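You operate a simulated robot arm through the tools that you are given. There is no shell and no other tool. Be economical: measure what you need, move in short steps, check, and stop when the job is done.

You are at the controls of a simulated robot arm. One attempt, no reset.

## Task
Take the short cross tube on the top of the alignment table and put it away on the space under the stay shelf. Put the orange banded lug on the top of the alignment table away on the top of the small parts bench. Put two of the orange cards from the top of the alignment table on the door end of the tube bench. Take the blue spacer from the top of the alignment table and put it on the filler card. Put the steel block labelled "D5" from the top of the alignment table on top of the white lidded tin and the steel block marked "N2" on the mill end of the tube bench. Open the table drawer, take the yellow spacer from the inside of the table drawer and leave it on the top of the parts dryer and shut the drawer again. Put the 130 head tube from the jig parts table top on the silver cup. Take the 31.8 tube block from the top of the wooden block and put it on the yellow job card. The order is free.
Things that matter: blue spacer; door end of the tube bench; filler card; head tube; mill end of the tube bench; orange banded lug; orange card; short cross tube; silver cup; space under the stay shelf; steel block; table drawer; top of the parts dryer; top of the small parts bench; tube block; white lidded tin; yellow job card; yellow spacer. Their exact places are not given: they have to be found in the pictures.

Only the result counts: the job must be done as asked and must still hold three seconds after the hand-in. Knocking over, shifting, dropping, spilling or breaking anything else fails it.

## Robot
A 6-joint arm with a two-finger parallel gripper on a trunk, on a base that drives. Base frame: it is fixed to the floor where the robot stands at the start and does not move with it; the origin is under the middle of the robot, x ahead of it, y to its left, z up. Readings come in mm, degrees, newtons and seconds.
Its first joint turns from -166.0 to 166.0 degrees. Places, roughly: blue spacer (4x4x2 cm) [1400, 100, 800]; door end of the tube bench [-900, -1800, 900]; filler card [1500, 0, 750]; head tube [750, -2500, 750]; mill end of the tube bench [-900, -3400, 900]; orange banded lug (5x7x5 cm) [700, 200, 900]; orange card [1250, 0, 750]; short cross tube (6x2x2 cm) [500, 0, 800]; silver cup (6x6x3 cm) [3300, 900, 900]; space under the stay shelf [100, -5100, 900]; steel block [1500, 0, 750]; table drawer [1600, -500, 800]; top of the parts dryer [-600, 1400, 1000]; top of the small parts bench [-500, -7200, 800]; tube block [500, -2500, 1000]; white lidded tin [1750, 250, 1000]; yellow job card [3750, -6250, 750]; yellow spacer (4x4x2 cm) [1600, -500, 700]. Payload 4.1 kg.
Tool frame: the origin (TCP) lies between the finger pads and is the grasp point; the fingertips stand 23 mm ahead of it; z points along the fingers, y is the line along which they close. The gripper opens to 94 mm. The fingers are 38 mm wide and 10 mm thick; the gripper's body (54 by 96 mm) begins 39 mm behind the TCP.
Orientation is that of the tool frame in the base frame, as a unit quaternion [x, y, z, w]. With the fingers straight down and closing along the base's y, the tool's x points along the base's -x, its y along +y and its z along -z.

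## Interface
- The arm moves only by the tool play_rows. Its argument "motion" is a list that holds one entry, the list of rows, each a list of 7 numbers: the shift along the tool's x, y, z in cm, then the turn, a rotation vector about the tool's x, y, z in degrees, then the finger opening in cm, from 0 to 9.4. In form: [[[dx, dy, dz, rx, ry, rz, gripper], ...]]. A call has 1 to 12 rows; each row is the pose to reach, as a shift and turn from the pose commanded when the call began, along the tool's axes at that moment. Each row takes 0.2 s and may step no farther than 50 mm and 8.6 degrees from the row before; otherwise, or with a gripper value out of range, the whole call is refused. Where a pose cannot be reached the arm comes as near as it can. A force on the tool above 40 N (or 10 N above the force at the start of the call, whichever is more), or a blocked arm, ends the call early, and 0.2 s more pass. Each finger travels about 45 mm/s and halts on what it meets, pressing with about 33 N; the grip force reading is that of the motor and also rises with nothing between the fingers. The clock runs only during rows and for 0.2 s after the last one: add rows that repeat a pose to give the fingers time. It gives the time, the measured TCP pose, the force on the tool (base axes), the opening and the grip force at its end, in the units of the frame above (readings bear some noise), with the torque about the TCP (base axes, N m) and any sound that the robot's microphone picked up, and new pictures: "show" is both (left out), scene, wrist or none.
- Cameras (640 x 400 px; columns grow to the right, rows downward): "scene" is now at [25.1, 164.7, 1449.7]; the picture's right is [-0.01, -1.00, 0.00], its down [-0.60, 0.01, -0.80] and it looks along [0.80, -0.01, -0.60] (base axes); focal length 285 px, centre (320, 200). "wrist" rides on the gripper at [86, 16, -74] in the tool frame; the picture's right is [-0.18, 0.98, 0.00], its down [-0.58, -0.11, -0.81] and it looks along [-0.79, -0.15, 0.59] (tool axes); focal length 243 px, centre (320, 200).
- raise_lower(by): slides the trunk up (or, below 0, down) by that many mm; the arm and the scene camera ride with it, the base frame stays. It gives what a move gives, with no picture.
- drive_base(legs): drives the robot by 1 to 6 legs, each [ahead, turn to the left] in mm and degrees, along the robot's own axes; the way and the turn of a leg run together, so that a leg with both is an arc; at most 1500 mm and 180 degrees a leg. The arm and the cameras ride along, it lands a little off, and it stops where it bumps. It gives what a move gives, and a new picture of the scene camera.
- aim_head(pan, tilt): turns the head with the scene camera to pan (to the left, within 155 degrees either way) and tilt (down, from -29 to 69), counted from straight ahead of the robot. It gives what a move gives, and a new picture of the scene camera.
- locate(camera, pixels): there is no depth. For up to 12 entries [column, row, z] of the newest picture of that camera ("zoom" is the newest enlarged one), the place [x, y] in the base frame at which the ray of that pixel passes the height z, good to about 2 mm. The clock stands still meanwhile.
- inspect(camera, box): a new picture of the part [left, top, right, bottom] of that camera's present view, enlarged. The clock stands still meanwhile.
- job_done(): hands the job in; it is judged then, once.

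Keep the steps short. Do not move on a guess: measure, check each grasp and each placing, and mend mistakes. In all there are 364 turns and 360 pictures (those below and enlarged ones count). Leave the gripper open and the arm clear of the work at the hand-in unless told otherwise, and finish with a single line.

The tools are called after "Emit:" as name(argument=value, ...) on one line, values as JSON. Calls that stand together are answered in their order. play_rows: Moves the arm, as the interface text tells. Its arguments: {"type":"object","properties":{"motion":{"type":"array","items":{"type":"array","items":{"type":"array","items":{"type":"number"}}}},"show":{"type":"string","enum":["both","scene","wrist","none"]}},"required":["motion"]} The other tools are called the same way: raise_lower (by) slides the trunk up or down; drive_base (legs) drives the base; aim_head (pan, tilt) turns the head that bears the scene camera; locate (camera, pixels) gives the place at which the rays of pixels pass given heights; inspect (camera, box) takes an enlarged picture of a part of a camera's view; job_done () hands the job in.

At the start:

```text
clock: 0.0
tool_pos: [428.2, 37.3, 1154.1]
tool_rot: [0.0, 1.0, -0.001, 0.0]
force: [0.5, 0.5, 0.3]
wrist_torque: [0.0, 0.02, 0.01]
finger_gap: 94.3
grip_force: 0.0
trunk travel left (down, up): [-400.0, 190.0]
robot x, y, heading: [3.7, 2.9, -0.3]
head pan, tilt: [-0.7, 36.9]
```

scene: 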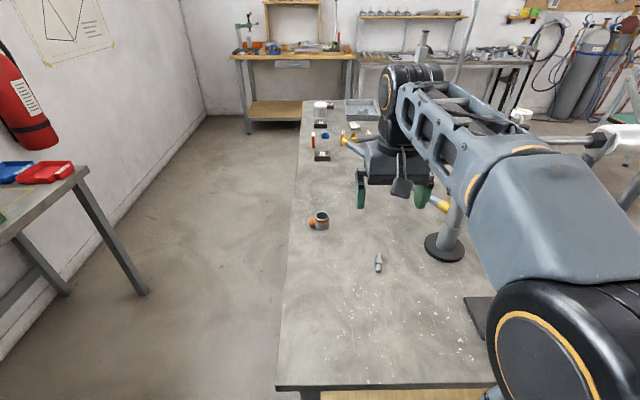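
wrist: 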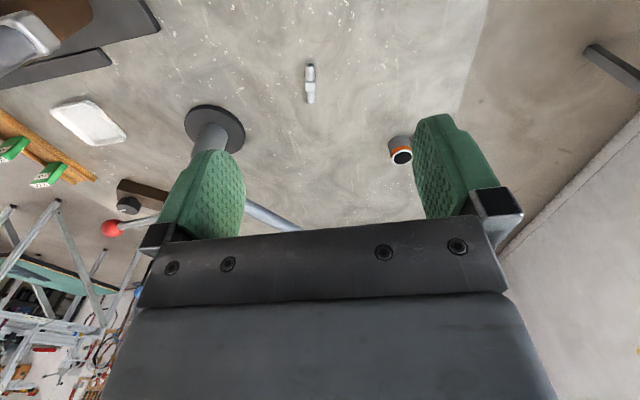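

I look at the table in front first: the enlarged scene view of the table top and the table's far part.

Emit:
inspect(camera="scene", box=[270, 90, 470, 215])

Emit:
inspect(camera="scene", box=[270, 200, 480, 331])

Emit:
aim_head(pan=-60, tilt=20)

Emit:
aim_head(pan=-115, tilt=20)

Emit:
aim_head(pan=100, tilt=20)

```text
3.20 times, centred on (370, 152) of scene
```

zoom: 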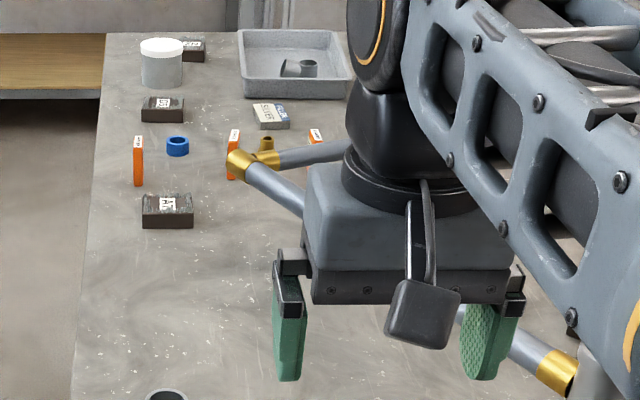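

```text
3.05 times, centred on (375, 266) of scene
```

zoom: 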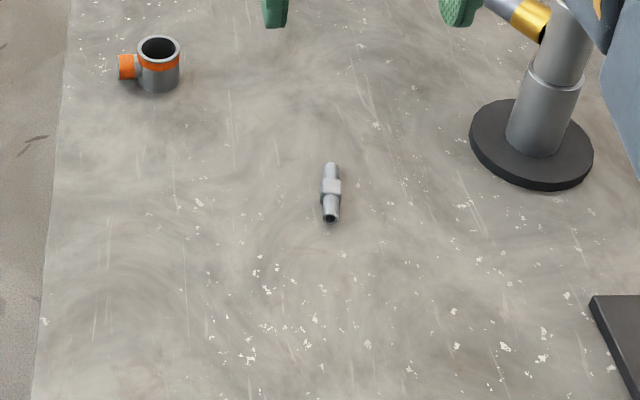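

```text
clock: 1.3
tool_pos: [429.2, 36.4, 1154.6]
tool_rot: [0.0, 1.0, 0.0, 0.0]
force: [0.1, 0.1, -0.4]
wrist_torque: [0.02, 0.02, -0.01]
finger_gap: 94.1
grip_force: 0.0
trunk travel left (down, up): [-400.0, 190.0]
robot x, y, heading: [1.4, -1.1, -0.1]
head pan, tilt: [-60.0, 20.0]
```

scene: 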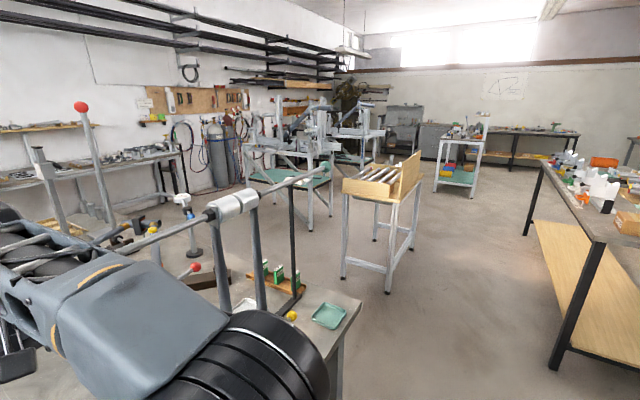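

```text
clock: 2.5
tool_pos: [428.0, 38.2, 1155.0]
tool_rot: [0.0, 1.0, 0.0, 0.0]
force: [-0.4, 0.2, -0.9]
wrist_torque: [0.0, 0.02, -0.01]
finger_gap: 94.2
grip_force: 0.1
trunk travel left (down, up): [-400.0, 190.0]
robot x, y, heading: [-0.2, -1.6, 0.0]
head pan, tilt: [-115.0, 20.0]
```

scene: 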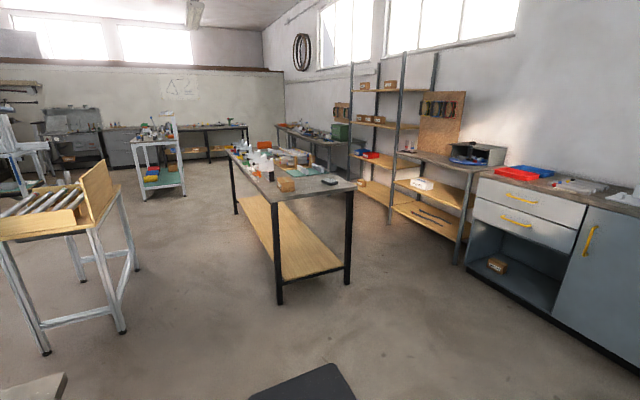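

```text
clock: 5.6
tool_pos: [427.3, 37.8, 1154.1]
tool_rot: [0.0, 1.0, 0.001, 0.001]
force: [0.1, 0.0, 0.6]
wrist_torque: [0.0, 0.01, 0.03]
finger_gap: 93.8
grip_force: 0.1
trunk travel left (down, up): [-400.0, 190.0]
robot x, y, heading: [0.6, 3.0, 0.0]
head pan, tilt: [100.0, 20.0]
```

scene: 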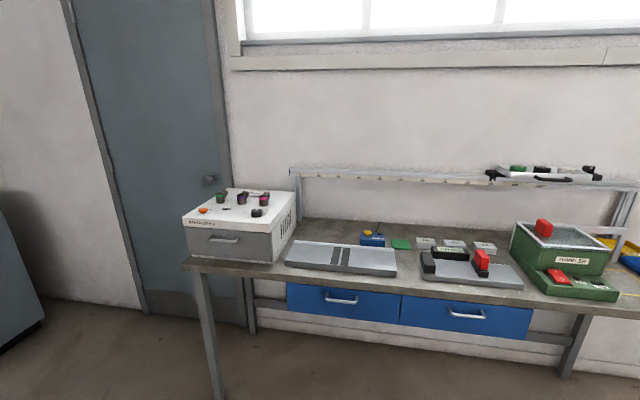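

Emit:
inspect(camera="scene", box=[170, 170, 410, 320])

Emit:
inspect(camera="scene", box=[400, 150, 640, 300])

Emit:
aim_head(pan=150, tilt=20)

Emit:
aim_head(pan=-150, tilt=20)

Emit:
aim_head(pan=-85, tilt=10)

```text
2.67 times, centred on (290, 245) of scene
```

zoom: 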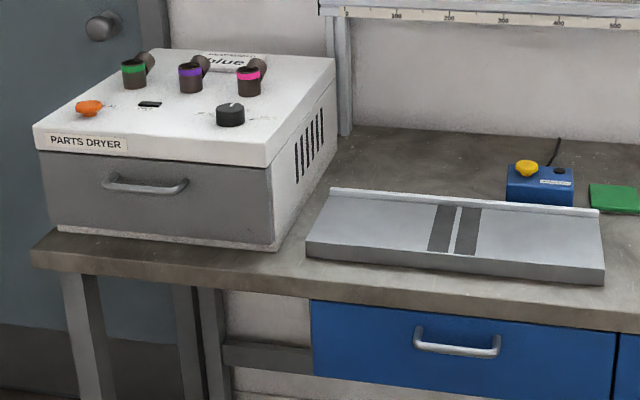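

```text
2.67 times, centred on (520, 225) of scene
```

zoom: 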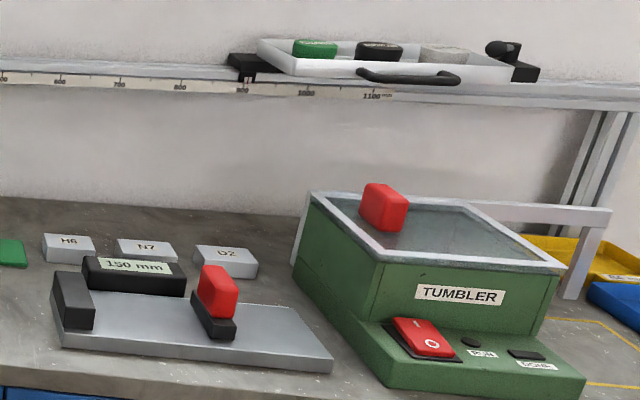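

```text
clock: 6.8
tool_pos: [427.6, 37.5, 1155.0]
tool_rot: [0.0, 1.0, 0.0, 0.0]
force: [-0.1, 0.1, -0.1]
wrist_torque: [-0.01, -0.01, -0.01]
finger_gap: 93.8
grip_force: 0.1
trunk travel left (down, up): [-400.0, 190.0]
robot x, y, heading: [0.1, 2.1, 0.0]
head pan, tilt: [150.0, 20.0]
```

scene: 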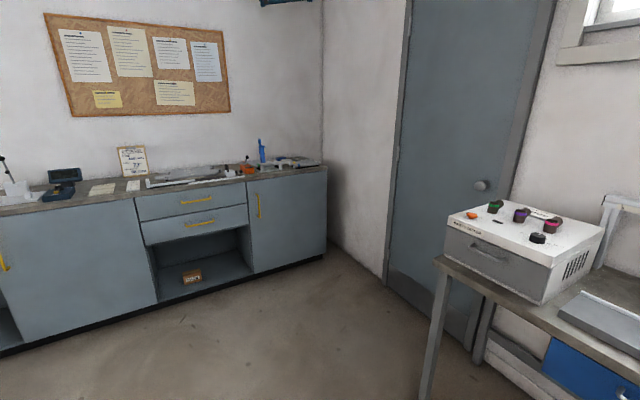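

```text
clock: 10.9
tool_pos: [428.4, 38.2, 1154.3]
tool_rot: [0.001, 1.0, 0.0, 0.0]
force: [-0.2, 0.3, 0.2]
wrist_torque: [-0.02, -0.01, 0.01]
finger_gap: 93.9
grip_force: 0.1
trunk travel left (down, up): [-400.0, 190.0]
robot x, y, heading: [3.1, 0.2, -0.1]
head pan, tilt: [-150.0, 20.0]
```

scene: 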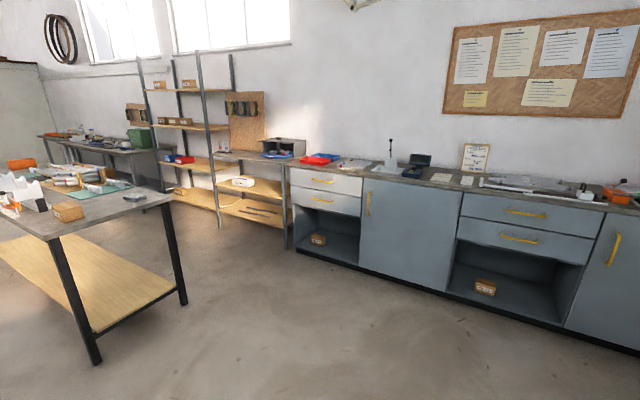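

```text
clock: 12.3
tool_pos: [428.4, 38.5, 1154.0]
tool_rot: [0.001, 1.0, 0.0, 0.0]
force: [-0.5, 0.0, -0.1]
wrist_torque: [0.0, 0.02, 0.0]
finger_gap: 93.9
grip_force: 0.2
trunk travel left (down, up): [-400.0, 190.0]
robot x, y, heading: [1.3, -1.7, 0.0]
head pan, tilt: [-85.0, 10.0]
```

scene: 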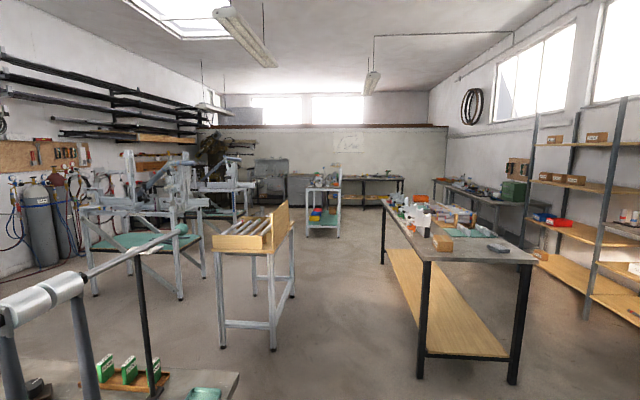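

Emit:
inspect(camera="scene", box=[190, 180, 350, 280])

Emit:
inspect(camera="scene", box=[250, 140, 410, 240])

Emit:
inspect(camera="scene", box=[370, 180, 550, 292])

Emit:
locate(camera="scene", pixels=[[250, 250, 750], [215, 240, 750], [290, 225, 750], [325, 190, 900], [425, 260, 900], [535, 260, 900], [385, 205, 900]])

```text
4.00 times, centred on (270, 230) of scene
```

zoom: 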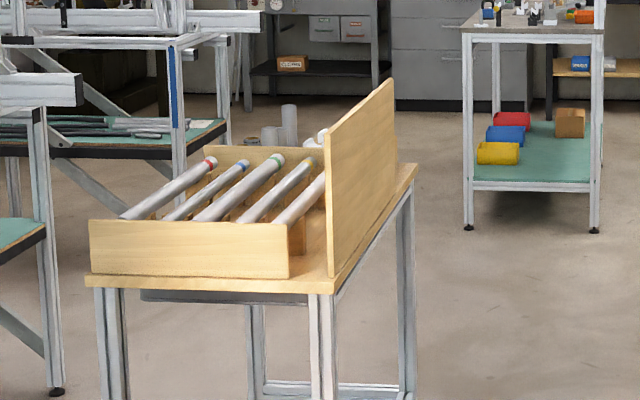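

```text
4.00 times, centred on (330, 190) of scene
```

zoom: 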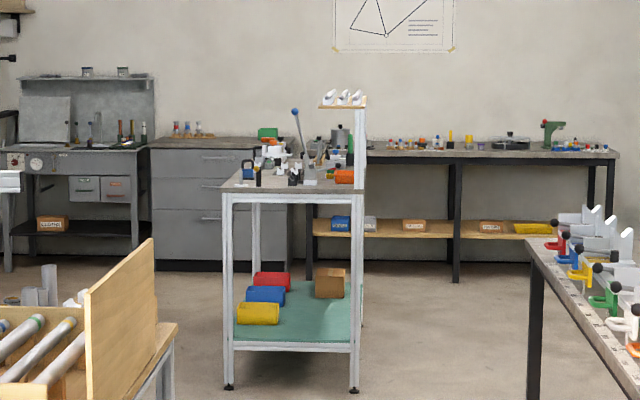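

```text
3.56 times, centred on (460, 236) of scene
```

zoom: 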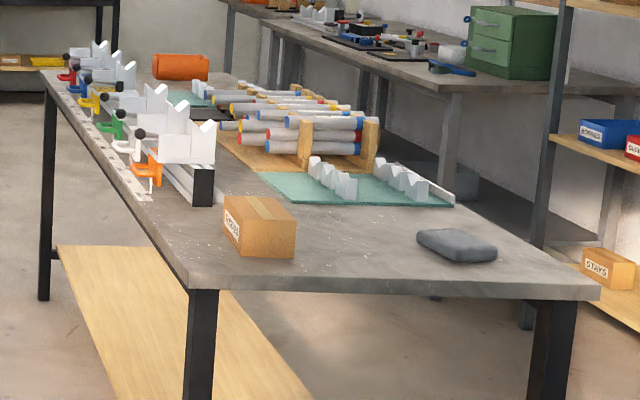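

```text
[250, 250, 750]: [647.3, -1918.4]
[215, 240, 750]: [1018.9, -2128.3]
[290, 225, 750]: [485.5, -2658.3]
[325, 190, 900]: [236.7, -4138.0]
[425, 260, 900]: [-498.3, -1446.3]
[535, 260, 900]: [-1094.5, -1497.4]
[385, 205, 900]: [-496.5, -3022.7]
```

Emit:
aim_head(pan=10, tilt=40)

Emit:
locate(camera="scene", pixels=[[320, 200, 737], [100, 300, 0], [150, 100, 0], [20, 200, 737]])

Emit:
aim_head(pan=45, tilt=40)

```text
clock: 14.0
tool_pos: [427.7, 37.5, 1154.2]
tool_rot: [0.0, 1.0, -0.001, 0.0]
force: [0.2, -0.2, 0.1]
wrist_torque: [0.0, -0.03, 0.01]
finger_gap: 94.2
grip_force: 0.0
trunk travel left (down, up): [-400.0, 190.0]
robot x, y, heading: [1.6, -0.0, -0.2]
head pan, tilt: [10.0, 40.0]
```

scene: 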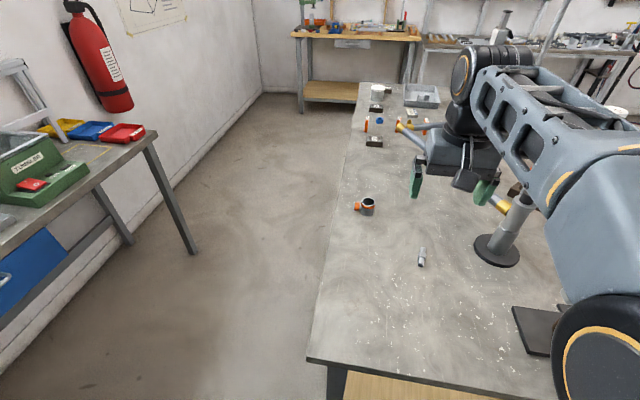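

```text
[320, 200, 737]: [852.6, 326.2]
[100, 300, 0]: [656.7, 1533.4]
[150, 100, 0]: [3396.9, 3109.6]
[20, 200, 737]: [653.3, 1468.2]
```

```text
clock: 15.0
tool_pos: [427.8, 38.6, 1153.4]
tool_rot: [0.0, 1.0, 0.0, 0.0]
force: [-0.3, 0.5, 0.1]
wrist_torque: [0.01, 0.01, -0.01]
finger_gap: 93.8
grip_force: 0.0
trunk travel left (down, up): [-400.0, 190.0]
robot x, y, heading: [-1.8, -1.2, 0.2]
head pan, tilt: [45.0, 40.0]
```

scene: 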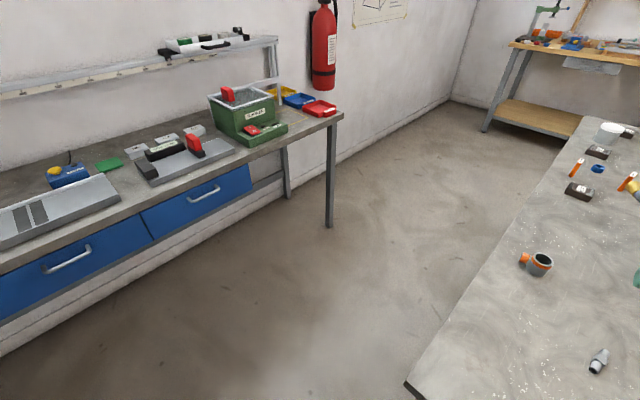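

Emit:
locate(camera="scene", pixels=[[408, 382, 737], [585, 120, 737], [340, 118, 780], [150, 238, 780], [330, 226, 0], [290, 196, 0], [598, 365, 750], [535, 272, 737]])

Emit:
inspect(camera="scene", box=[480, 100, 640, 200])

```text
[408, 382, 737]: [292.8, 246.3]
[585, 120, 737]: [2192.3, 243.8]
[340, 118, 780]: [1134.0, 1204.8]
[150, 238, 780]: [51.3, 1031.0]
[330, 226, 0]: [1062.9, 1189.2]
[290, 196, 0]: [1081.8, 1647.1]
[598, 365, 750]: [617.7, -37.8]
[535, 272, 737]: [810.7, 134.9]
```

```text
4.00 times, centred on (560, 150) of scene
```

zoom: 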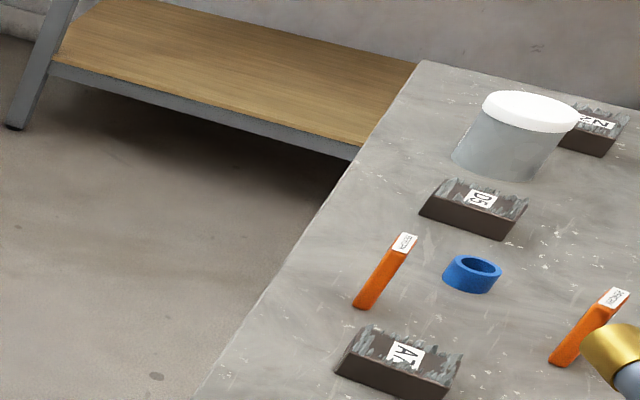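

The aisle left of the table (table edge y≈245, bench front y≈1030) is free. I turn left, drive to y≈620, and turn back to look along the table.

Emit:
drive_base(legs=[[0, 90], [620, 0], [0, -90], [1300, 0]])

Emit:
aim_head(pan=-70, tilt=50)

```text
clock: 17.2
tool_pos: [306.6, 252.5, 1154.7]
tool_rot: [-0.289, 0.957, 0.001, -0.001]
force: [0.2, 0.5, -0.9]
wrist_torque: [0.0, 0.03, 0.0]
finger_gap: 94.2
grip_force: 0.1
trunk travel left (down, up): [-400.0, 190.0]
robot x, y, heading: [-35.9, -12.0, 25.2]
head pan, tilt: [45.0, 40.0]
stopped in leg 1: the robot was blocked; the commanded pose is now the measured one
```

scene: 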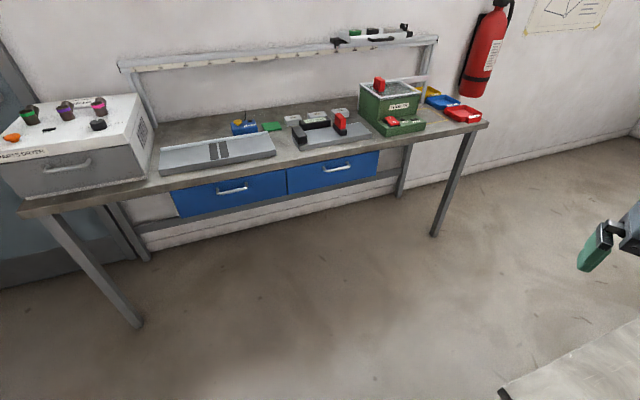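

```text
clock: 19.2
tool_pos: [306.0, 250.6, 1155.0]
tool_rot: [-0.29, 0.957, 0.001, 0.0]
force: [0.5, 0.4, 0.2]
wrist_torque: [0.0, -0.01, -0.01]
finger_gap: 94.2
grip_force: 0.0
trunk travel left (down, up): [-400.0, 190.0]
robot x, y, heading: [-35.4, -13.7, 24.9]
head pan, tilt: [-70.0, 50.0]
```

scene: 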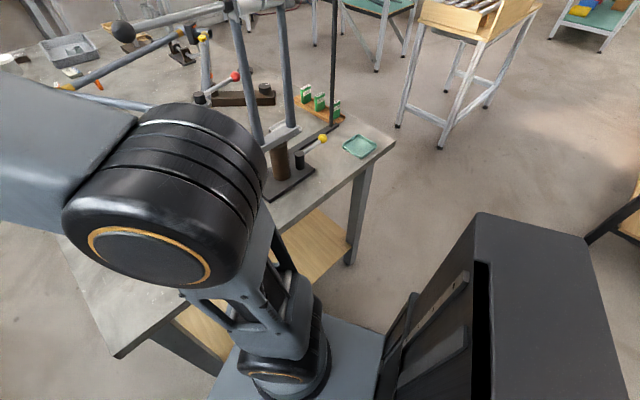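

The base corner touched the table while turning. I back off 350 mm first, then turn.

Emit:
drive_base(legs=[[-350, 0], [0, 65]])

```text
clock: 24.3
tool_pos: [-447.6, 256.2, 1154.6]
tool_rot: [0.761, -0.649, -0.001, 0.0]
force: [-0.1, 0.4, -0.3]
wrist_torque: [-0.01, 0.01, -0.01]
finger_gap: 93.9
grip_force: 0.1
trunk travel left (down, up): [-400.0, 190.0]
robot x, y, heading: [-354.4, -161.6, 90.6]
head pan, tilt: [-70.0, 50.0]
```

scene: 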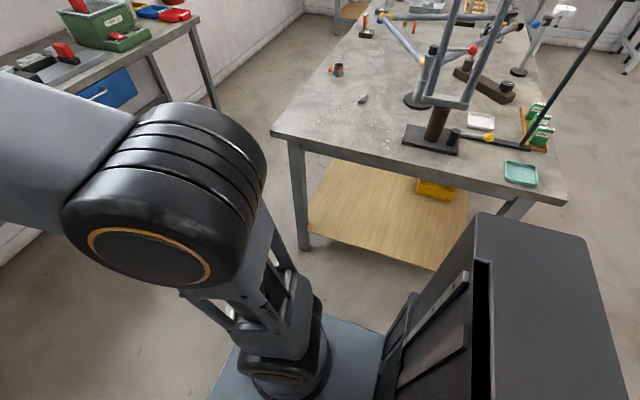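

Emit:
drive_base(legs=[[770, 0], [0, -90.5], [1500, 0]])

Emit:
aim_head(pan=-60, tilt=50)

```text
clock: 39.5
tool_pos: [1563.4, 629.6, 1154.2]
tool_rot: [-0.055, 0.999, 0.0, -0.001]
force: [0.8, 0.0, 0.1]
wrist_torque: [0.01, -0.02, -0.02]
finger_gap: 94.0
grip_force: 0.1
trunk travel left (down, up): [-400.0, 190.0]
robot x, y, heading: [1143.1, 554.5, -2.5]
head pan, tilt: [-70.0, 50.0]
```

scene: 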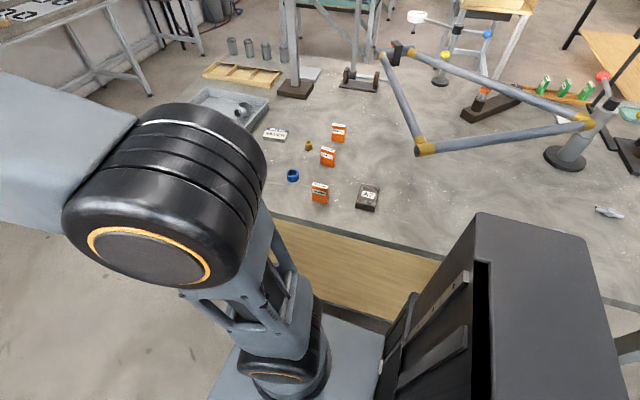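

```text
clock: 40.2
tool_pos: [1564.8, 628.5, 1154.8]
tool_rot: [-0.053, 0.999, 0.0, 0.0]
force: [0.4, 0.1, 0.1]
wrist_torque: [0.0, -0.01, 0.03]
finger_gap: 94.0
grip_force: 0.1
trunk travel left (down, up): [-400.0, 190.0]
robot x, y, heading: [1140.5, 554.6, -2.7]
head pan, tilt: [-60.0, 50.0]
```

scene: 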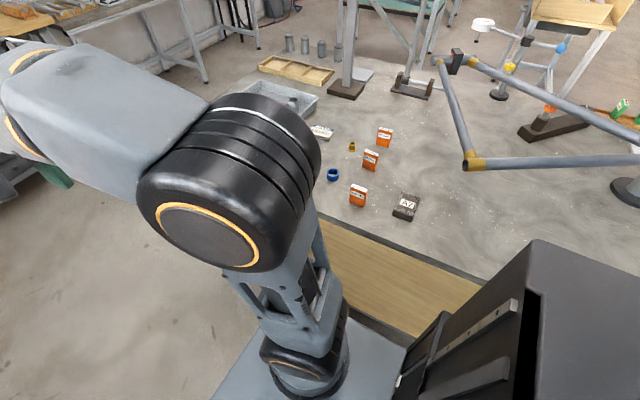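

Emit:
inspect(camera="scene", box=[290, 100, 450, 230])

Emit:
locate(camera="scene", pixels=[[357, 203, 737], [369, 168, 737], [383, 143, 737], [332, 178, 737], [405, 215, 737], [320, 135, 737], [350, 150, 737], [325, 215, 737], [480, 283, 737]])

```text
3.08 times, centred on (370, 165) of scene
```

zoom: 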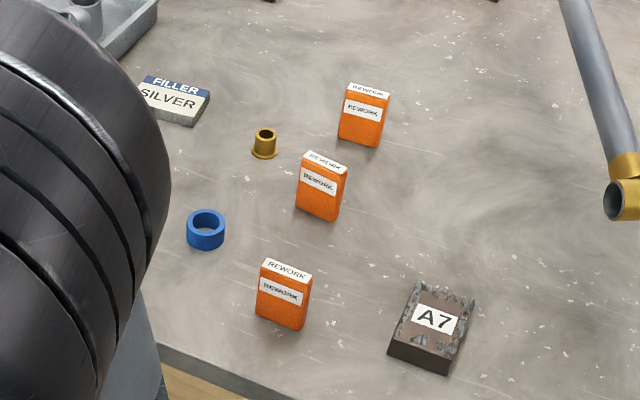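

```text
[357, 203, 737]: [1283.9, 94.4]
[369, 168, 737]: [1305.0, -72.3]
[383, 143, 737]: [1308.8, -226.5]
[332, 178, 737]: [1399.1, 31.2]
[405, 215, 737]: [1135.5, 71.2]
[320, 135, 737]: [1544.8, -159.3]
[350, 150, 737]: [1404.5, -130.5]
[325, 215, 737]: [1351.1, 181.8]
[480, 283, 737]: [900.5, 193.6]
```

Emit:
aim_head(pan=-95, tilt=65)

Emit:
aim_head(pan=-25, tilt=69)

```text
clock: 41.2
tool_pos: [1565.4, 630.7, 1154.9]
tool_rot: [-0.053, 0.999, -0.001, 0.0]
force: [-0.5, -0.3, 0.6]
wrist_torque: [-0.01, 0.02, -0.01]
finger_gap: 94.1
grip_force: 0.1
trunk travel left (down, up): [-400.0, 190.0]
robot x, y, heading: [1140.5, 552.2, -2.4]
head pan, tilt: [-95.0, 65.0]
```

scene: 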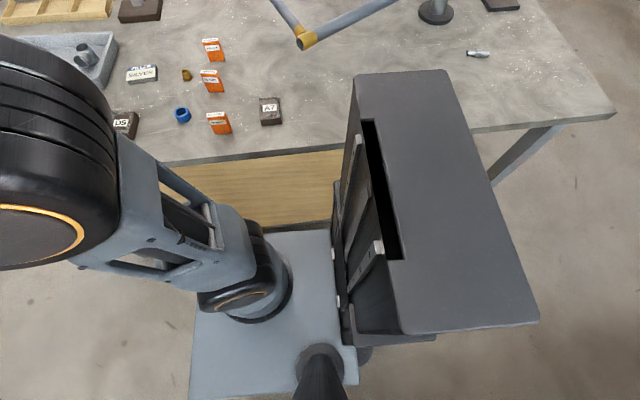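

```text
clock: 42.6
tool_pos: [1564.5, 629.6, 1155.0]
tool_rot: [-0.052, 0.999, 0.0, 0.0]
force: [0.3, -0.2, -0.3]
wrist_torque: [-0.03, -0.01, 0.0]
finger_gap: 94.0
grip_force: 0.2
trunk travel left (down, up): [-400.0, 190.0]
robot x, y, heading: [1143.2, 548.9, -2.4]
head pan, tilt: [-25.0, 68.8]
```

scene: 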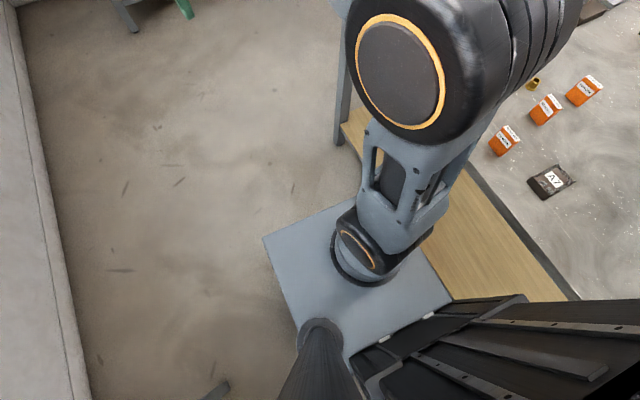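

Emit:
locate(camera="scene", pixels=[[263, 238, 700], [263, 238, 500], [263, 238, 300], [454, 299, 700], [454, 299, 500], [454, 299, 300], [395, 195, 700], [395, 195, 500], [580, 299, 737], [346, 358, 700], [346, 358, 500]])

```text
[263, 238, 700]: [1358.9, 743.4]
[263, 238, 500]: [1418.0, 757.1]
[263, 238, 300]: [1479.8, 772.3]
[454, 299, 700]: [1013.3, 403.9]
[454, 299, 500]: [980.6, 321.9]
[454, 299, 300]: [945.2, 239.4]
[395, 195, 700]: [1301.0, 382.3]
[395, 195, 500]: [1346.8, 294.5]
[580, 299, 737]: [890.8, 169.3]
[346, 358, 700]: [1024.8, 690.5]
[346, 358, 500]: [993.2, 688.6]
```

Platform is about ±200 wide, so I can run nearer: aim for (1470, 480).

Emit:
drive_base(legs=[[0, -3.3], [720, 0], [0, 5.7], [-390, 0]])

Emit:
aim_head(pan=-75, tilt=55)

```text
clock: 49.4
tool_pos: [1878.4, 581.9, 1154.1]
tool_rot: [-0.08, 0.997, 0.0, 0.0]
force: [-0.6, -0.2, 0.4]
wrist_torque: [0.0, -0.01, 0.0]
finger_gap: 94.1
grip_force: 0.2
trunk travel left (down, up): [-400.0, 190.0]
robot x, y, heading: [1460.8, 485.5, 0.6]
head pan, tilt: [-25.0, 68.8]
```

scene: 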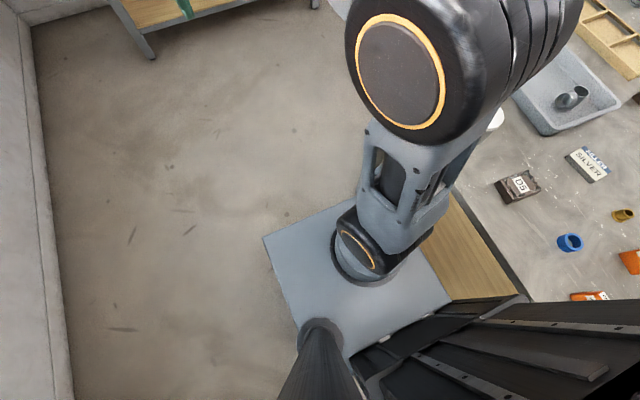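

```text
clock: 50.6
tool_pos: [1877.7, 580.3, 1154.6]
tool_rot: [-0.081, 0.997, 0.0, 0.0]
force: [-0.1, -0.7, 0.4]
wrist_torque: [-0.03, 0.01, 0.03]
finger_gap: 93.9
grip_force: 0.1
trunk travel left (down, up): [-400.0, 190.0]
robot x, y, heading: [1460.5, 479.0, 0.6]
head pan, tilt: [-75.0, 55.0]
```

scene: 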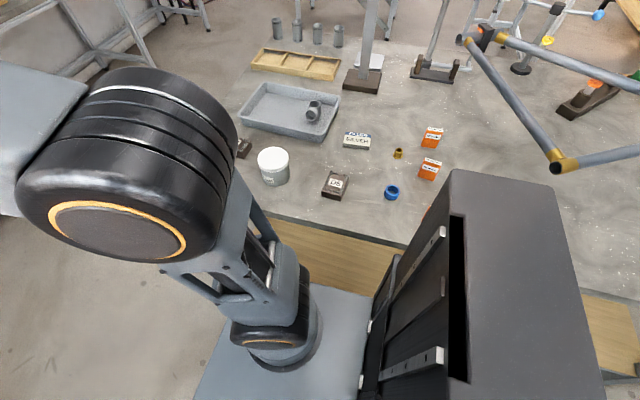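

Emit:
inspect(camera="scene", box=[230, 60, 470, 220])

Emit:
locate(camera="scene", pixels=[[391, 196, 737], [390, 187, 757], [334, 196, 737], [336, 181, 762], [273, 154, 820], [273, 182, 737], [357, 144, 737], [357, 139, 755], [397, 157, 737], [243, 155, 737], [428, 178, 737], [430, 145, 737]])

```text
2.50 times, centred on (350, 140) of scene
```

zoom: 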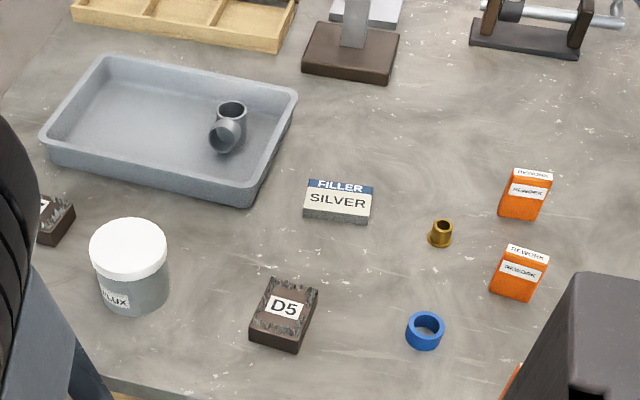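

```text
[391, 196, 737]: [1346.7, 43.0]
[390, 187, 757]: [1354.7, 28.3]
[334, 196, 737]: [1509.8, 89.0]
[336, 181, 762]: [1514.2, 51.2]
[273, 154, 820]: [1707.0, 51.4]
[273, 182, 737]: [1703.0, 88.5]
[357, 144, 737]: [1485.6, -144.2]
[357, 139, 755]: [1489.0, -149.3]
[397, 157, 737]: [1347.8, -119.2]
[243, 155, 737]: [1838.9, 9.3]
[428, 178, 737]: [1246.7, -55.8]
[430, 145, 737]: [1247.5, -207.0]
```

Earlier and present locate results for the same objects differ by ~50 mm. I test with another pan angle.

Emit:
aim_head(pan=-90, tilt=45)

```text
clock: 51.4
tool_pos: [1877.9, 580.4, 1155.0]
tool_rot: [-0.081, 0.997, -0.001, 0.0]
force: [-1.2, 0.2, 0.0]
wrist_torque: [0.01, 0.0, -0.01]
finger_gap: 94.1
grip_force: 0.0
trunk travel left (down, up): [-400.0, 190.0]
robot x, y, heading: [1459.0, 482.8, 0.7]
head pan, tilt: [-90.0, 45.0]
```

scene: 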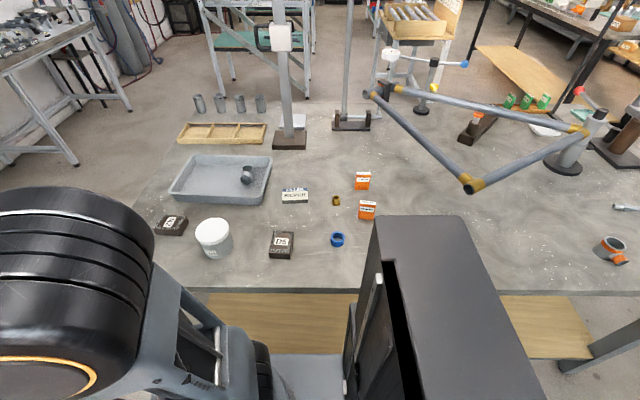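

Emit:
locate(camera="scene", pixels=[[337, 244, 737], [295, 201, 737], [280, 257, 737], [600, 294, 737], [230, 290, 737], [610, 260, 737], [168, 234, 737], [215, 255, 737], [366, 218, 737]])

Emit:
inspect(camera="scene", box=[150, 170, 390, 320])

```text
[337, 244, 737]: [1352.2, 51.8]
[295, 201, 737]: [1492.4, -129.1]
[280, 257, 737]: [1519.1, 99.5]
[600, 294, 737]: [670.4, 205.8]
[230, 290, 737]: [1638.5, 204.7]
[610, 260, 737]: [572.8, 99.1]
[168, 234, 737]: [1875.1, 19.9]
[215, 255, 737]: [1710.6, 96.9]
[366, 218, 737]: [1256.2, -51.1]
```

```text
2.67 times, centred on (270, 245) of scene
```

zoom: 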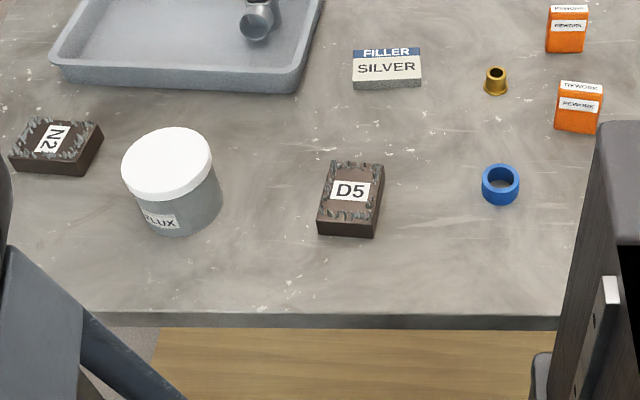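

Emit:
locate(camera="scene", pixels=[[627, 208, 750], [605, 250, 760], [337, 244, 737]])

Emit:
play_rows(motion=[[[0, 0, 0, 0, 0, 0, 9.4]]], show="wrist")

Emit:
aim_head(pan=-150, tilt=30)

```text
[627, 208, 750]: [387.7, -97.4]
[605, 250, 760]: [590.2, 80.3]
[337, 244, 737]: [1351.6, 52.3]
```

```text
clock: 51.8
tool_pos: [1878.0, 581.3, 1154.9]
tool_rot: [-0.08, 0.997, 0.0, 0.0]
force: [0.1, 0.2, 0.8]
wrist_torque: [0.02, 0.02, 0.0]
finger_gap: 94.0
grip_force: 0.1
trunk travel left (down, up): [-400.0, 190.0]
robot x, y, heading: [1457.2, 484.3, 0.6]
head pan, tilt: [-90.0, 45.0]
```

wrist: 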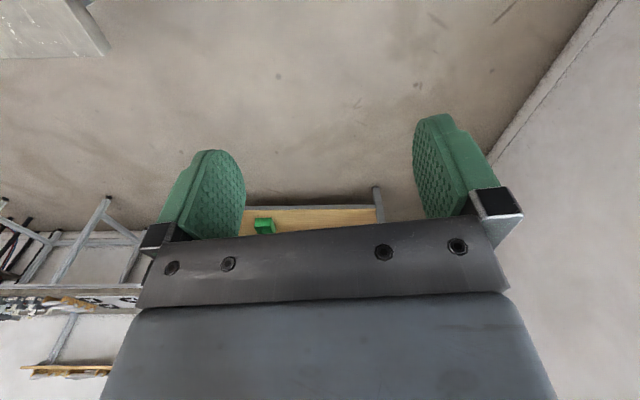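

```text
clock: 53.1
tool_pos: [1876.9, 581.3, 1153.7]
tool_rot: [-0.08, 0.997, 0.0, 0.001]
force: [0.2, -0.6, -0.6]
wrist_torque: [-0.01, 0.04, 0.0]
finger_gap: 94.1
grip_force: 0.0
trunk travel left (down, up): [-400.0, 190.0]
robot x, y, heading: [1460.0, 482.0, 0.7]
head pan, tilt: [-150.0, 30.0]
```

scene: 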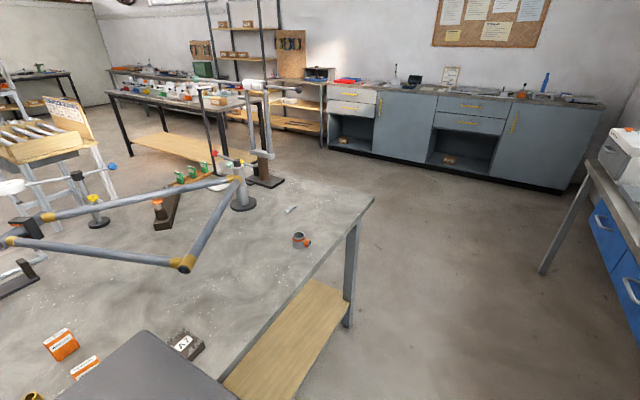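

The frame readings shifted with the bump (consistent offset ≈ −235, −60), so I'll rely on fresh locates. Now I swing the arm over to the right, above the table, at the present height.

Emit:
play_rows(motion=[[[-0.07, -4.85, 0, 0, 0, 6.5, 9.4], [0.4, -9.68, 0, 0, 0, 13, 9.4], [1.43, -14.43, 0, 0, 0, 19.5, 9.4], [2.98, -19.02, 0, 0, 0, 26, 9.4], [5.04, -23.42, 0, 0, 0, 32.5, 9.4], [7.59, -27.55, 0, 0, 0, 39, 9.4], [10.59, -31.36, 0, 0, 0, 45.5, 9.4], [14.0, -34.82, 0, 0, 0, 52, 9.4], [17.78, -37.86, 0, 0, 0, 58.5, 9.4], [21.88, -40.46, 0, 0, 0, 65, 9.4], [26.24, -42.57, 0, 0, 0, 71.5, 9.4], [30.82, -44.18, 0, 0, 0, 78, 9.4]]], show="wrist")

```text
clock: 55.7
tool_pos: [1641.7, 95.4, 1154.2]
tool_rot: [0.565, 0.825, 0.0, 0.0]
force: [-0.2, 0.0, -0.3]
wrist_torque: [-0.01, 0.04, -0.03]
finger_gap: 93.9
grip_force: 0.0
trunk travel left (down, up): [-400.0, 190.0]
robot x, y, heading: [1457.5, 482.3, 0.5]
head pan, tilt: [-150.0, 30.0]
```

wrist: 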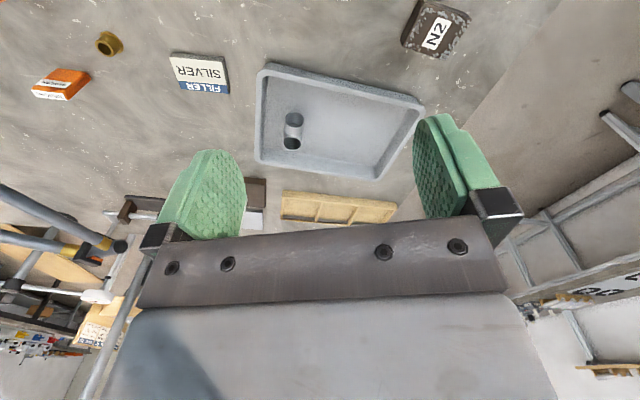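

Emit:
play_rows(motion=[[[1.31, -1.76, 3.73, 0, 0, 3.5, 9.4], [2.62, -3.52, 7.47, 0, 0, 7, 9.4], [3.92, -5.28, 11.2, 0, 0, 10.6, 9.4], [5.23, -7.05, 14.9, 0, 0, 14.1, 9.4], [6.54, -8.8, 18.7, 0, 0, 17.7, 9.4], [7.85, -10.57, 22.4, 0, 0, 21.2, 9.4]]], show="wrist")

```text
clock: 57.1
tool_pos: [1517.4, 128.6, 931.2]
tool_rot: [0.707, 0.707, -0.001, 0.001]
force: [-0.1, -0.3, 0.2]
wrist_torque: [0.0, 0.0, 0.01]
finger_gap: 94.1
grip_force: 0.1
trunk travel left (down, up): [-400.0, 190.0]
robot x, y, heading: [1458.4, 481.9, 0.8]
head pan, tilt: [-150.0, 30.0]
```

wrist: 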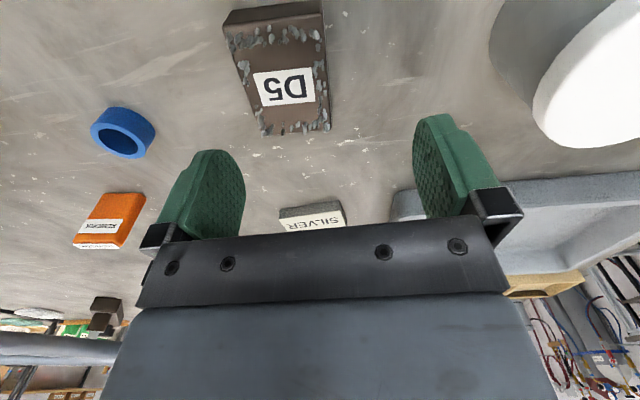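

Emit:
locate(camera="wrist", pixels=[[229, 33, 765], [322, 12, 765], [262, 137, 765], [331, 130, 765], [222, 10, 737], [262, 137, 755], [331, 130, 755], [122, 143, 757], [600, 60, 820]])

Emit:
inspect(camera="wrist", box=[200, 0, 360, 150])

```text
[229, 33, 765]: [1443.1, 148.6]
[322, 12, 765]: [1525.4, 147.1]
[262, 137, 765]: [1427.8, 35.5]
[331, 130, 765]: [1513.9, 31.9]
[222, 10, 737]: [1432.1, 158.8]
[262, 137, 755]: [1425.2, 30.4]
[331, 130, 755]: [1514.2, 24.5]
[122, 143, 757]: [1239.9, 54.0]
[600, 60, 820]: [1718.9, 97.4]
```

```text
2.67 times, centred on (280, 75) of wrist
```

zoom: 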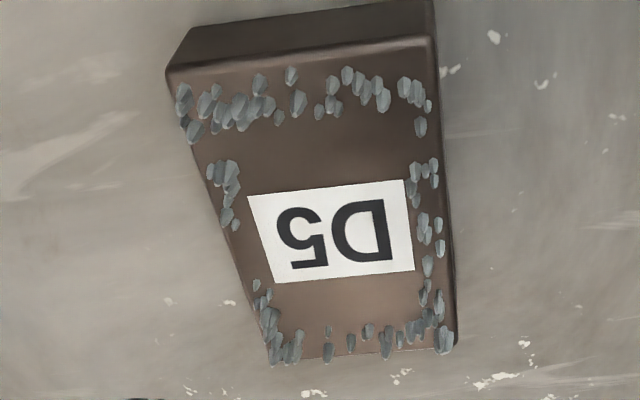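

The wrist and scene rays only agree if the table top is much higher than 737 (about 850). I measure it from two views.

Emit:
locate(camera="wrist", pixels=[[254, 74, 737], [254, 74, 900], [314, 93, 737], [314, 93, 900], [262, 137, 737], [262, 137, 900], [331, 130, 737], [331, 130, 900]])

Emit:
aim_head(pan=-80, tilt=50)

Emit:
inspect(camera="scene", box=[220, 120, 460, 270])

```text
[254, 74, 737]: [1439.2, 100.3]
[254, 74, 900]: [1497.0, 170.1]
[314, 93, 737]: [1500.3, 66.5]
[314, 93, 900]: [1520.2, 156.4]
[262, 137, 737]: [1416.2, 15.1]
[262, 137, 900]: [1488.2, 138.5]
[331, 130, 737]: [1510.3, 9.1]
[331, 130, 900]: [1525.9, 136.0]
```

```text
clock: 58.5
tool_pos: [1518.1, 128.8, 930.6]
tool_rot: [0.707, 0.707, 0.0, 0.0]
force: [-0.4, 0.2, 0.6]
wrist_torque: [-0.01, 0.03, 0.0]
finger_gap: 93.9
grip_force: 0.0
trunk travel left (down, up): [-400.0, 190.0]
robot x, y, heading: [1458.1, 478.8, 0.6]
head pan, tilt: [-80.0, 50.0]
```

scene: 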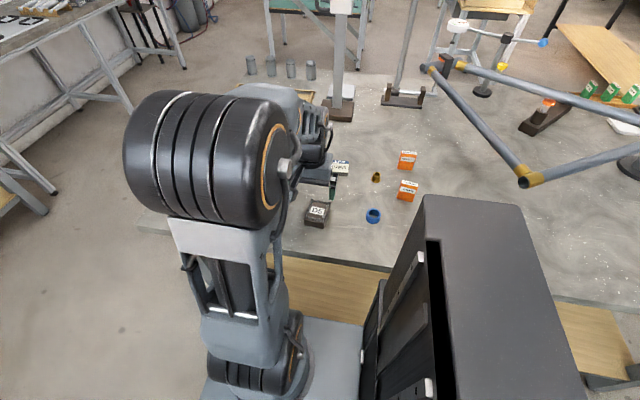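

```text
2.67 times, centred on (340, 195) of scene
```

zoom: 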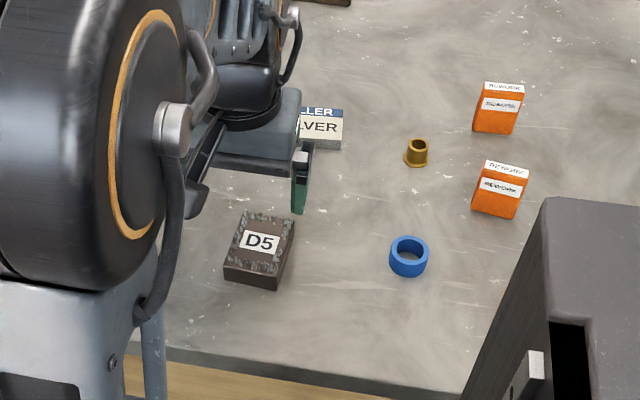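

Emit:
locate(camera="zoom", pixels=[[243, 229, 737], [243, 229, 900], [275, 255, 737], [275, 255, 900], [408, 277, 737], [408, 277, 900], [320, 150, 737], [320, 150, 900]])

Emit:
locate(camera="wrist", pixels=[[315.2, 100.5, 737], [315.2, 100.5, 900], [253, 73, 737], [253, 73, 900]])

```text
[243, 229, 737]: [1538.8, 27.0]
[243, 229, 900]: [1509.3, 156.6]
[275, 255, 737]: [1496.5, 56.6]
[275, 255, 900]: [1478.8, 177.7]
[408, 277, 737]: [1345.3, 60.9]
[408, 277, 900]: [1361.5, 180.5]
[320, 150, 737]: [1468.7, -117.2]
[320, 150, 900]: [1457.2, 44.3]
```

```text
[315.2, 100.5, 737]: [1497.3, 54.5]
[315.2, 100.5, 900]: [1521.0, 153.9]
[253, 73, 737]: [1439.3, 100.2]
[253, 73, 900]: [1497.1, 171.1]
```

Emit:
locate(camera="wrist", pixels=[[228.5, 30, 863], [320, 13, 863], [262, 134, 863], [329, 128, 863], [223, 27, 837], [227, 12, 837], [122, 150, 857], [122, 150, 837], [110, 245, 850], [600, 60, 920], [313, 210, 850]])

```text
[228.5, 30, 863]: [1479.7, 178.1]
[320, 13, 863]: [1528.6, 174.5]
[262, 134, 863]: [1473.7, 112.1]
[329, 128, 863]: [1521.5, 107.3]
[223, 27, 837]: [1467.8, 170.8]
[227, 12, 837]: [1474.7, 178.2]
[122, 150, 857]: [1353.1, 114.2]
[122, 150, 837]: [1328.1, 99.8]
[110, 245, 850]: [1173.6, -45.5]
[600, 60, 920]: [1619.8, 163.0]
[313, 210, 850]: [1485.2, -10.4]
```

Table top is ≈840; D5 is 48×66 mm, centre (1501,143), top 863, turned 5°. I move over it and descend.

Emit:
play_rows(motion=[[[1.4, -1.7, 0, 0, 0, 5.2, 9.4], [1.4, -1.7, 3, 0, 0, 5.2, 9.4], [1.4, -1.7, 5, 0, 0, 5.2, 9.4], [1.4, -1.7, 6.1, 0, 0, 5.2, 9.4], [1.4, -1.7, 6.1, 0, 0, 5.2, 9.4]]], show="wrist")

```text
clock: 59.7
tool_pos: [1500.9, 145.7, 869.7]
tool_rot: [0.739, 0.674, 0.0, 0.0]
force: [0.5, 0.6, 0.2]
wrist_torque: [-0.03, 0.0, -0.02]
finger_gap: 93.9
grip_force: 0.0
trunk travel left (down, up): [-400.0, 190.0]
robot x, y, heading: [1460.0, 478.9, 0.9]
head pan, tilt: [-80.0, 50.0]
```

wrist: 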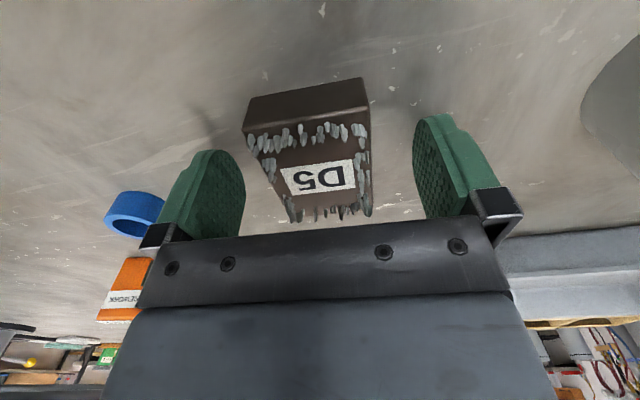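

Emit:
play_rows(motion=[[[0, 0, 0.3, 0, 0, 0, 9.4], [0, 0, 0.6, 0, 0, 0, 9.4]]], show="none")

Emit:
locate(camera="wrist", pixels=[[247, 97, 837], [366, 77, 837], [247, 97, 845], [366, 77, 845], [244, 130, 863], [368, 107, 863]])

```text
clock: 60.3
tool_pos: [1500.7, 144.3, 864.3]
tool_rot: [0.738, 0.674, 0.0, 0.0]
force: [-0.2, -0.5, 1.0]
wrist_torque: [0.01, -0.04, -0.03]
finger_gap: 94.1
grip_force: 0.0
trunk travel left (down, up): [-400.0, 190.0]
robot x, y, heading: [1457.3, 483.7, 0.8]
head pan, tilt: [-80.0, 50.0]
```

```text
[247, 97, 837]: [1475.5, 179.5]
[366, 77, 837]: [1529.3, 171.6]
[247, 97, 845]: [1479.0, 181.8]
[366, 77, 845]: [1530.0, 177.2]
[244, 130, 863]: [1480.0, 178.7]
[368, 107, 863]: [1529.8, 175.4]
```

Emit:
play_rows(motion=[[[0, 0, 0, 0, 0, 0, 6], [0, 0, 0, 0, 0, 0, 4], [0, 0, 0, 0, 0, 0, 3.5], [0, 0, 0, 0, 0, 0, 3.5], [0, 0, 0, 0, 0, 0, 3.5]]], show="none")

Emit:
play_rows(motion=[[[0, 0, -3, 0, 0, 0, 3.5], [0, 0, -7, 0, 0, 0, 3.5], [0, 0, -11, 0, 0, 0, 3.5], [0, 0, -15, 0, 0, 0, 3.5], [0, 0, -19, 0, 0, 0, 3.5]]])

```text
clock: 61.5
tool_pos: [1500.5, 144.5, 864.0]
tool_rot: [0.738, 0.675, -0.001, 0.0]
force: [-0.9, 0.5, -0.6]
wrist_torque: [0.0, 0.08, 0.06]
finger_gap: 52.0
grip_force: 32.4
trunk travel left (down, up): [-400.0, 190.0]
robot x, y, heading: [1460.7, 480.7, 0.4]
head pan, tilt: [-80.0, 50.0]
```

```text
clock: 62.7
tool_pos: [1500.3, 144.3, 1056.1]
tool_rot: [0.739, 0.674, 0.0, 0.0]
force: [0.5, 0.7, -6.0]
wrist_torque: [0.03, -0.01, 0.04]
finger_gap: 51.8
grip_force: 33.2
trunk travel left (down, up): [-400.0, 190.0]
robot x, y, heading: [1460.7, 481.2, 0.6]
head pan, tilt: [-80.0, 50.0]
```

scene: 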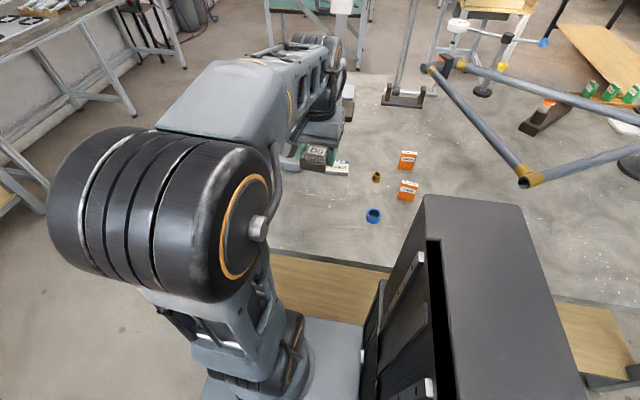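
wrist: 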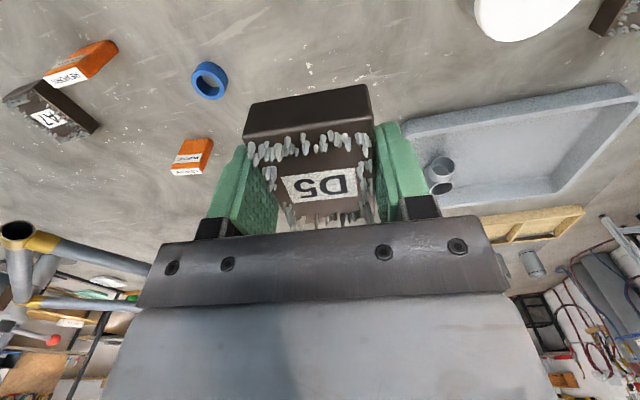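

Emit:
play_rows(motion=[[[1.63, 3.2, 0, 0, 0, 0, 3.5], [3.26, 6.4, 0, 0, 0, 0, 3.5], [4.89, 9.6, 0, 0, 0, 0, 3.5]]], show="wrist")

Emit:
inspect(camera="scene", box=[220, 60, 460, 210])

```text
clock: 63.5
tool_pos: [1604.2, 185.3, 1053.0]
tool_rot: [0.738, 0.675, 0.0, -0.001]
force: [-0.2, 0.3, -7.4]
wrist_torque: [0.05, 0.04, 0.03]
finger_gap: 51.9
grip_force: 32.0
trunk travel left (down, up): [-400.0, 190.0]
robot x, y, heading: [1460.6, 479.6, 0.5]
head pan, tilt: [-80.0, 50.0]
```

wrist: 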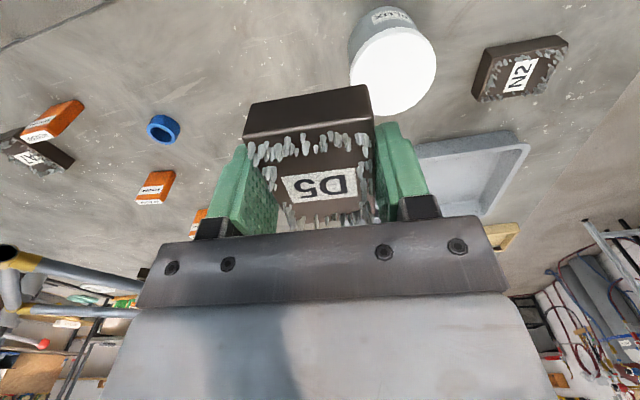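

```text
2.67 times, centred on (340, 135) of scene
```

zoom: 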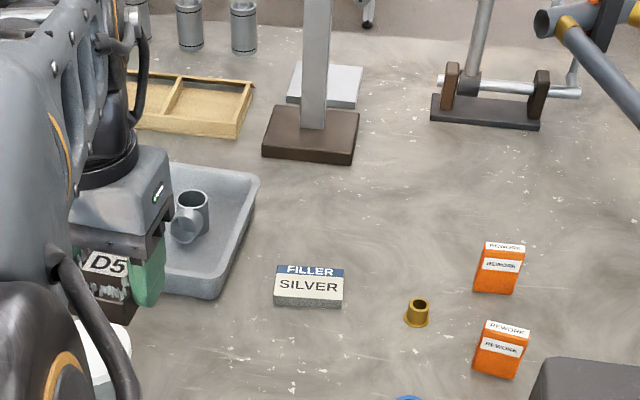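

Emit:
locate(camera="wrist", pixels=[[393, 71, 900], [393, 71, 920], [393, 71, 880], [350, 71, 910], [437, 71, 910], [405, 115, 910], [388, 27, 910], [403, 11, 839], [525, 68, 862], [483, 92, 839]])

```text
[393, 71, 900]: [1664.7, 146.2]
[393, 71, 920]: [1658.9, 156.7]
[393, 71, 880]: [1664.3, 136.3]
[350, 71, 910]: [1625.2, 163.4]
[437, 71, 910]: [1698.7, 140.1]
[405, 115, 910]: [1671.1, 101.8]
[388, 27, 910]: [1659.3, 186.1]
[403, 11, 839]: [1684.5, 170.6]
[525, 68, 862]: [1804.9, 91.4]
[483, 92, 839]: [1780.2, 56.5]
```

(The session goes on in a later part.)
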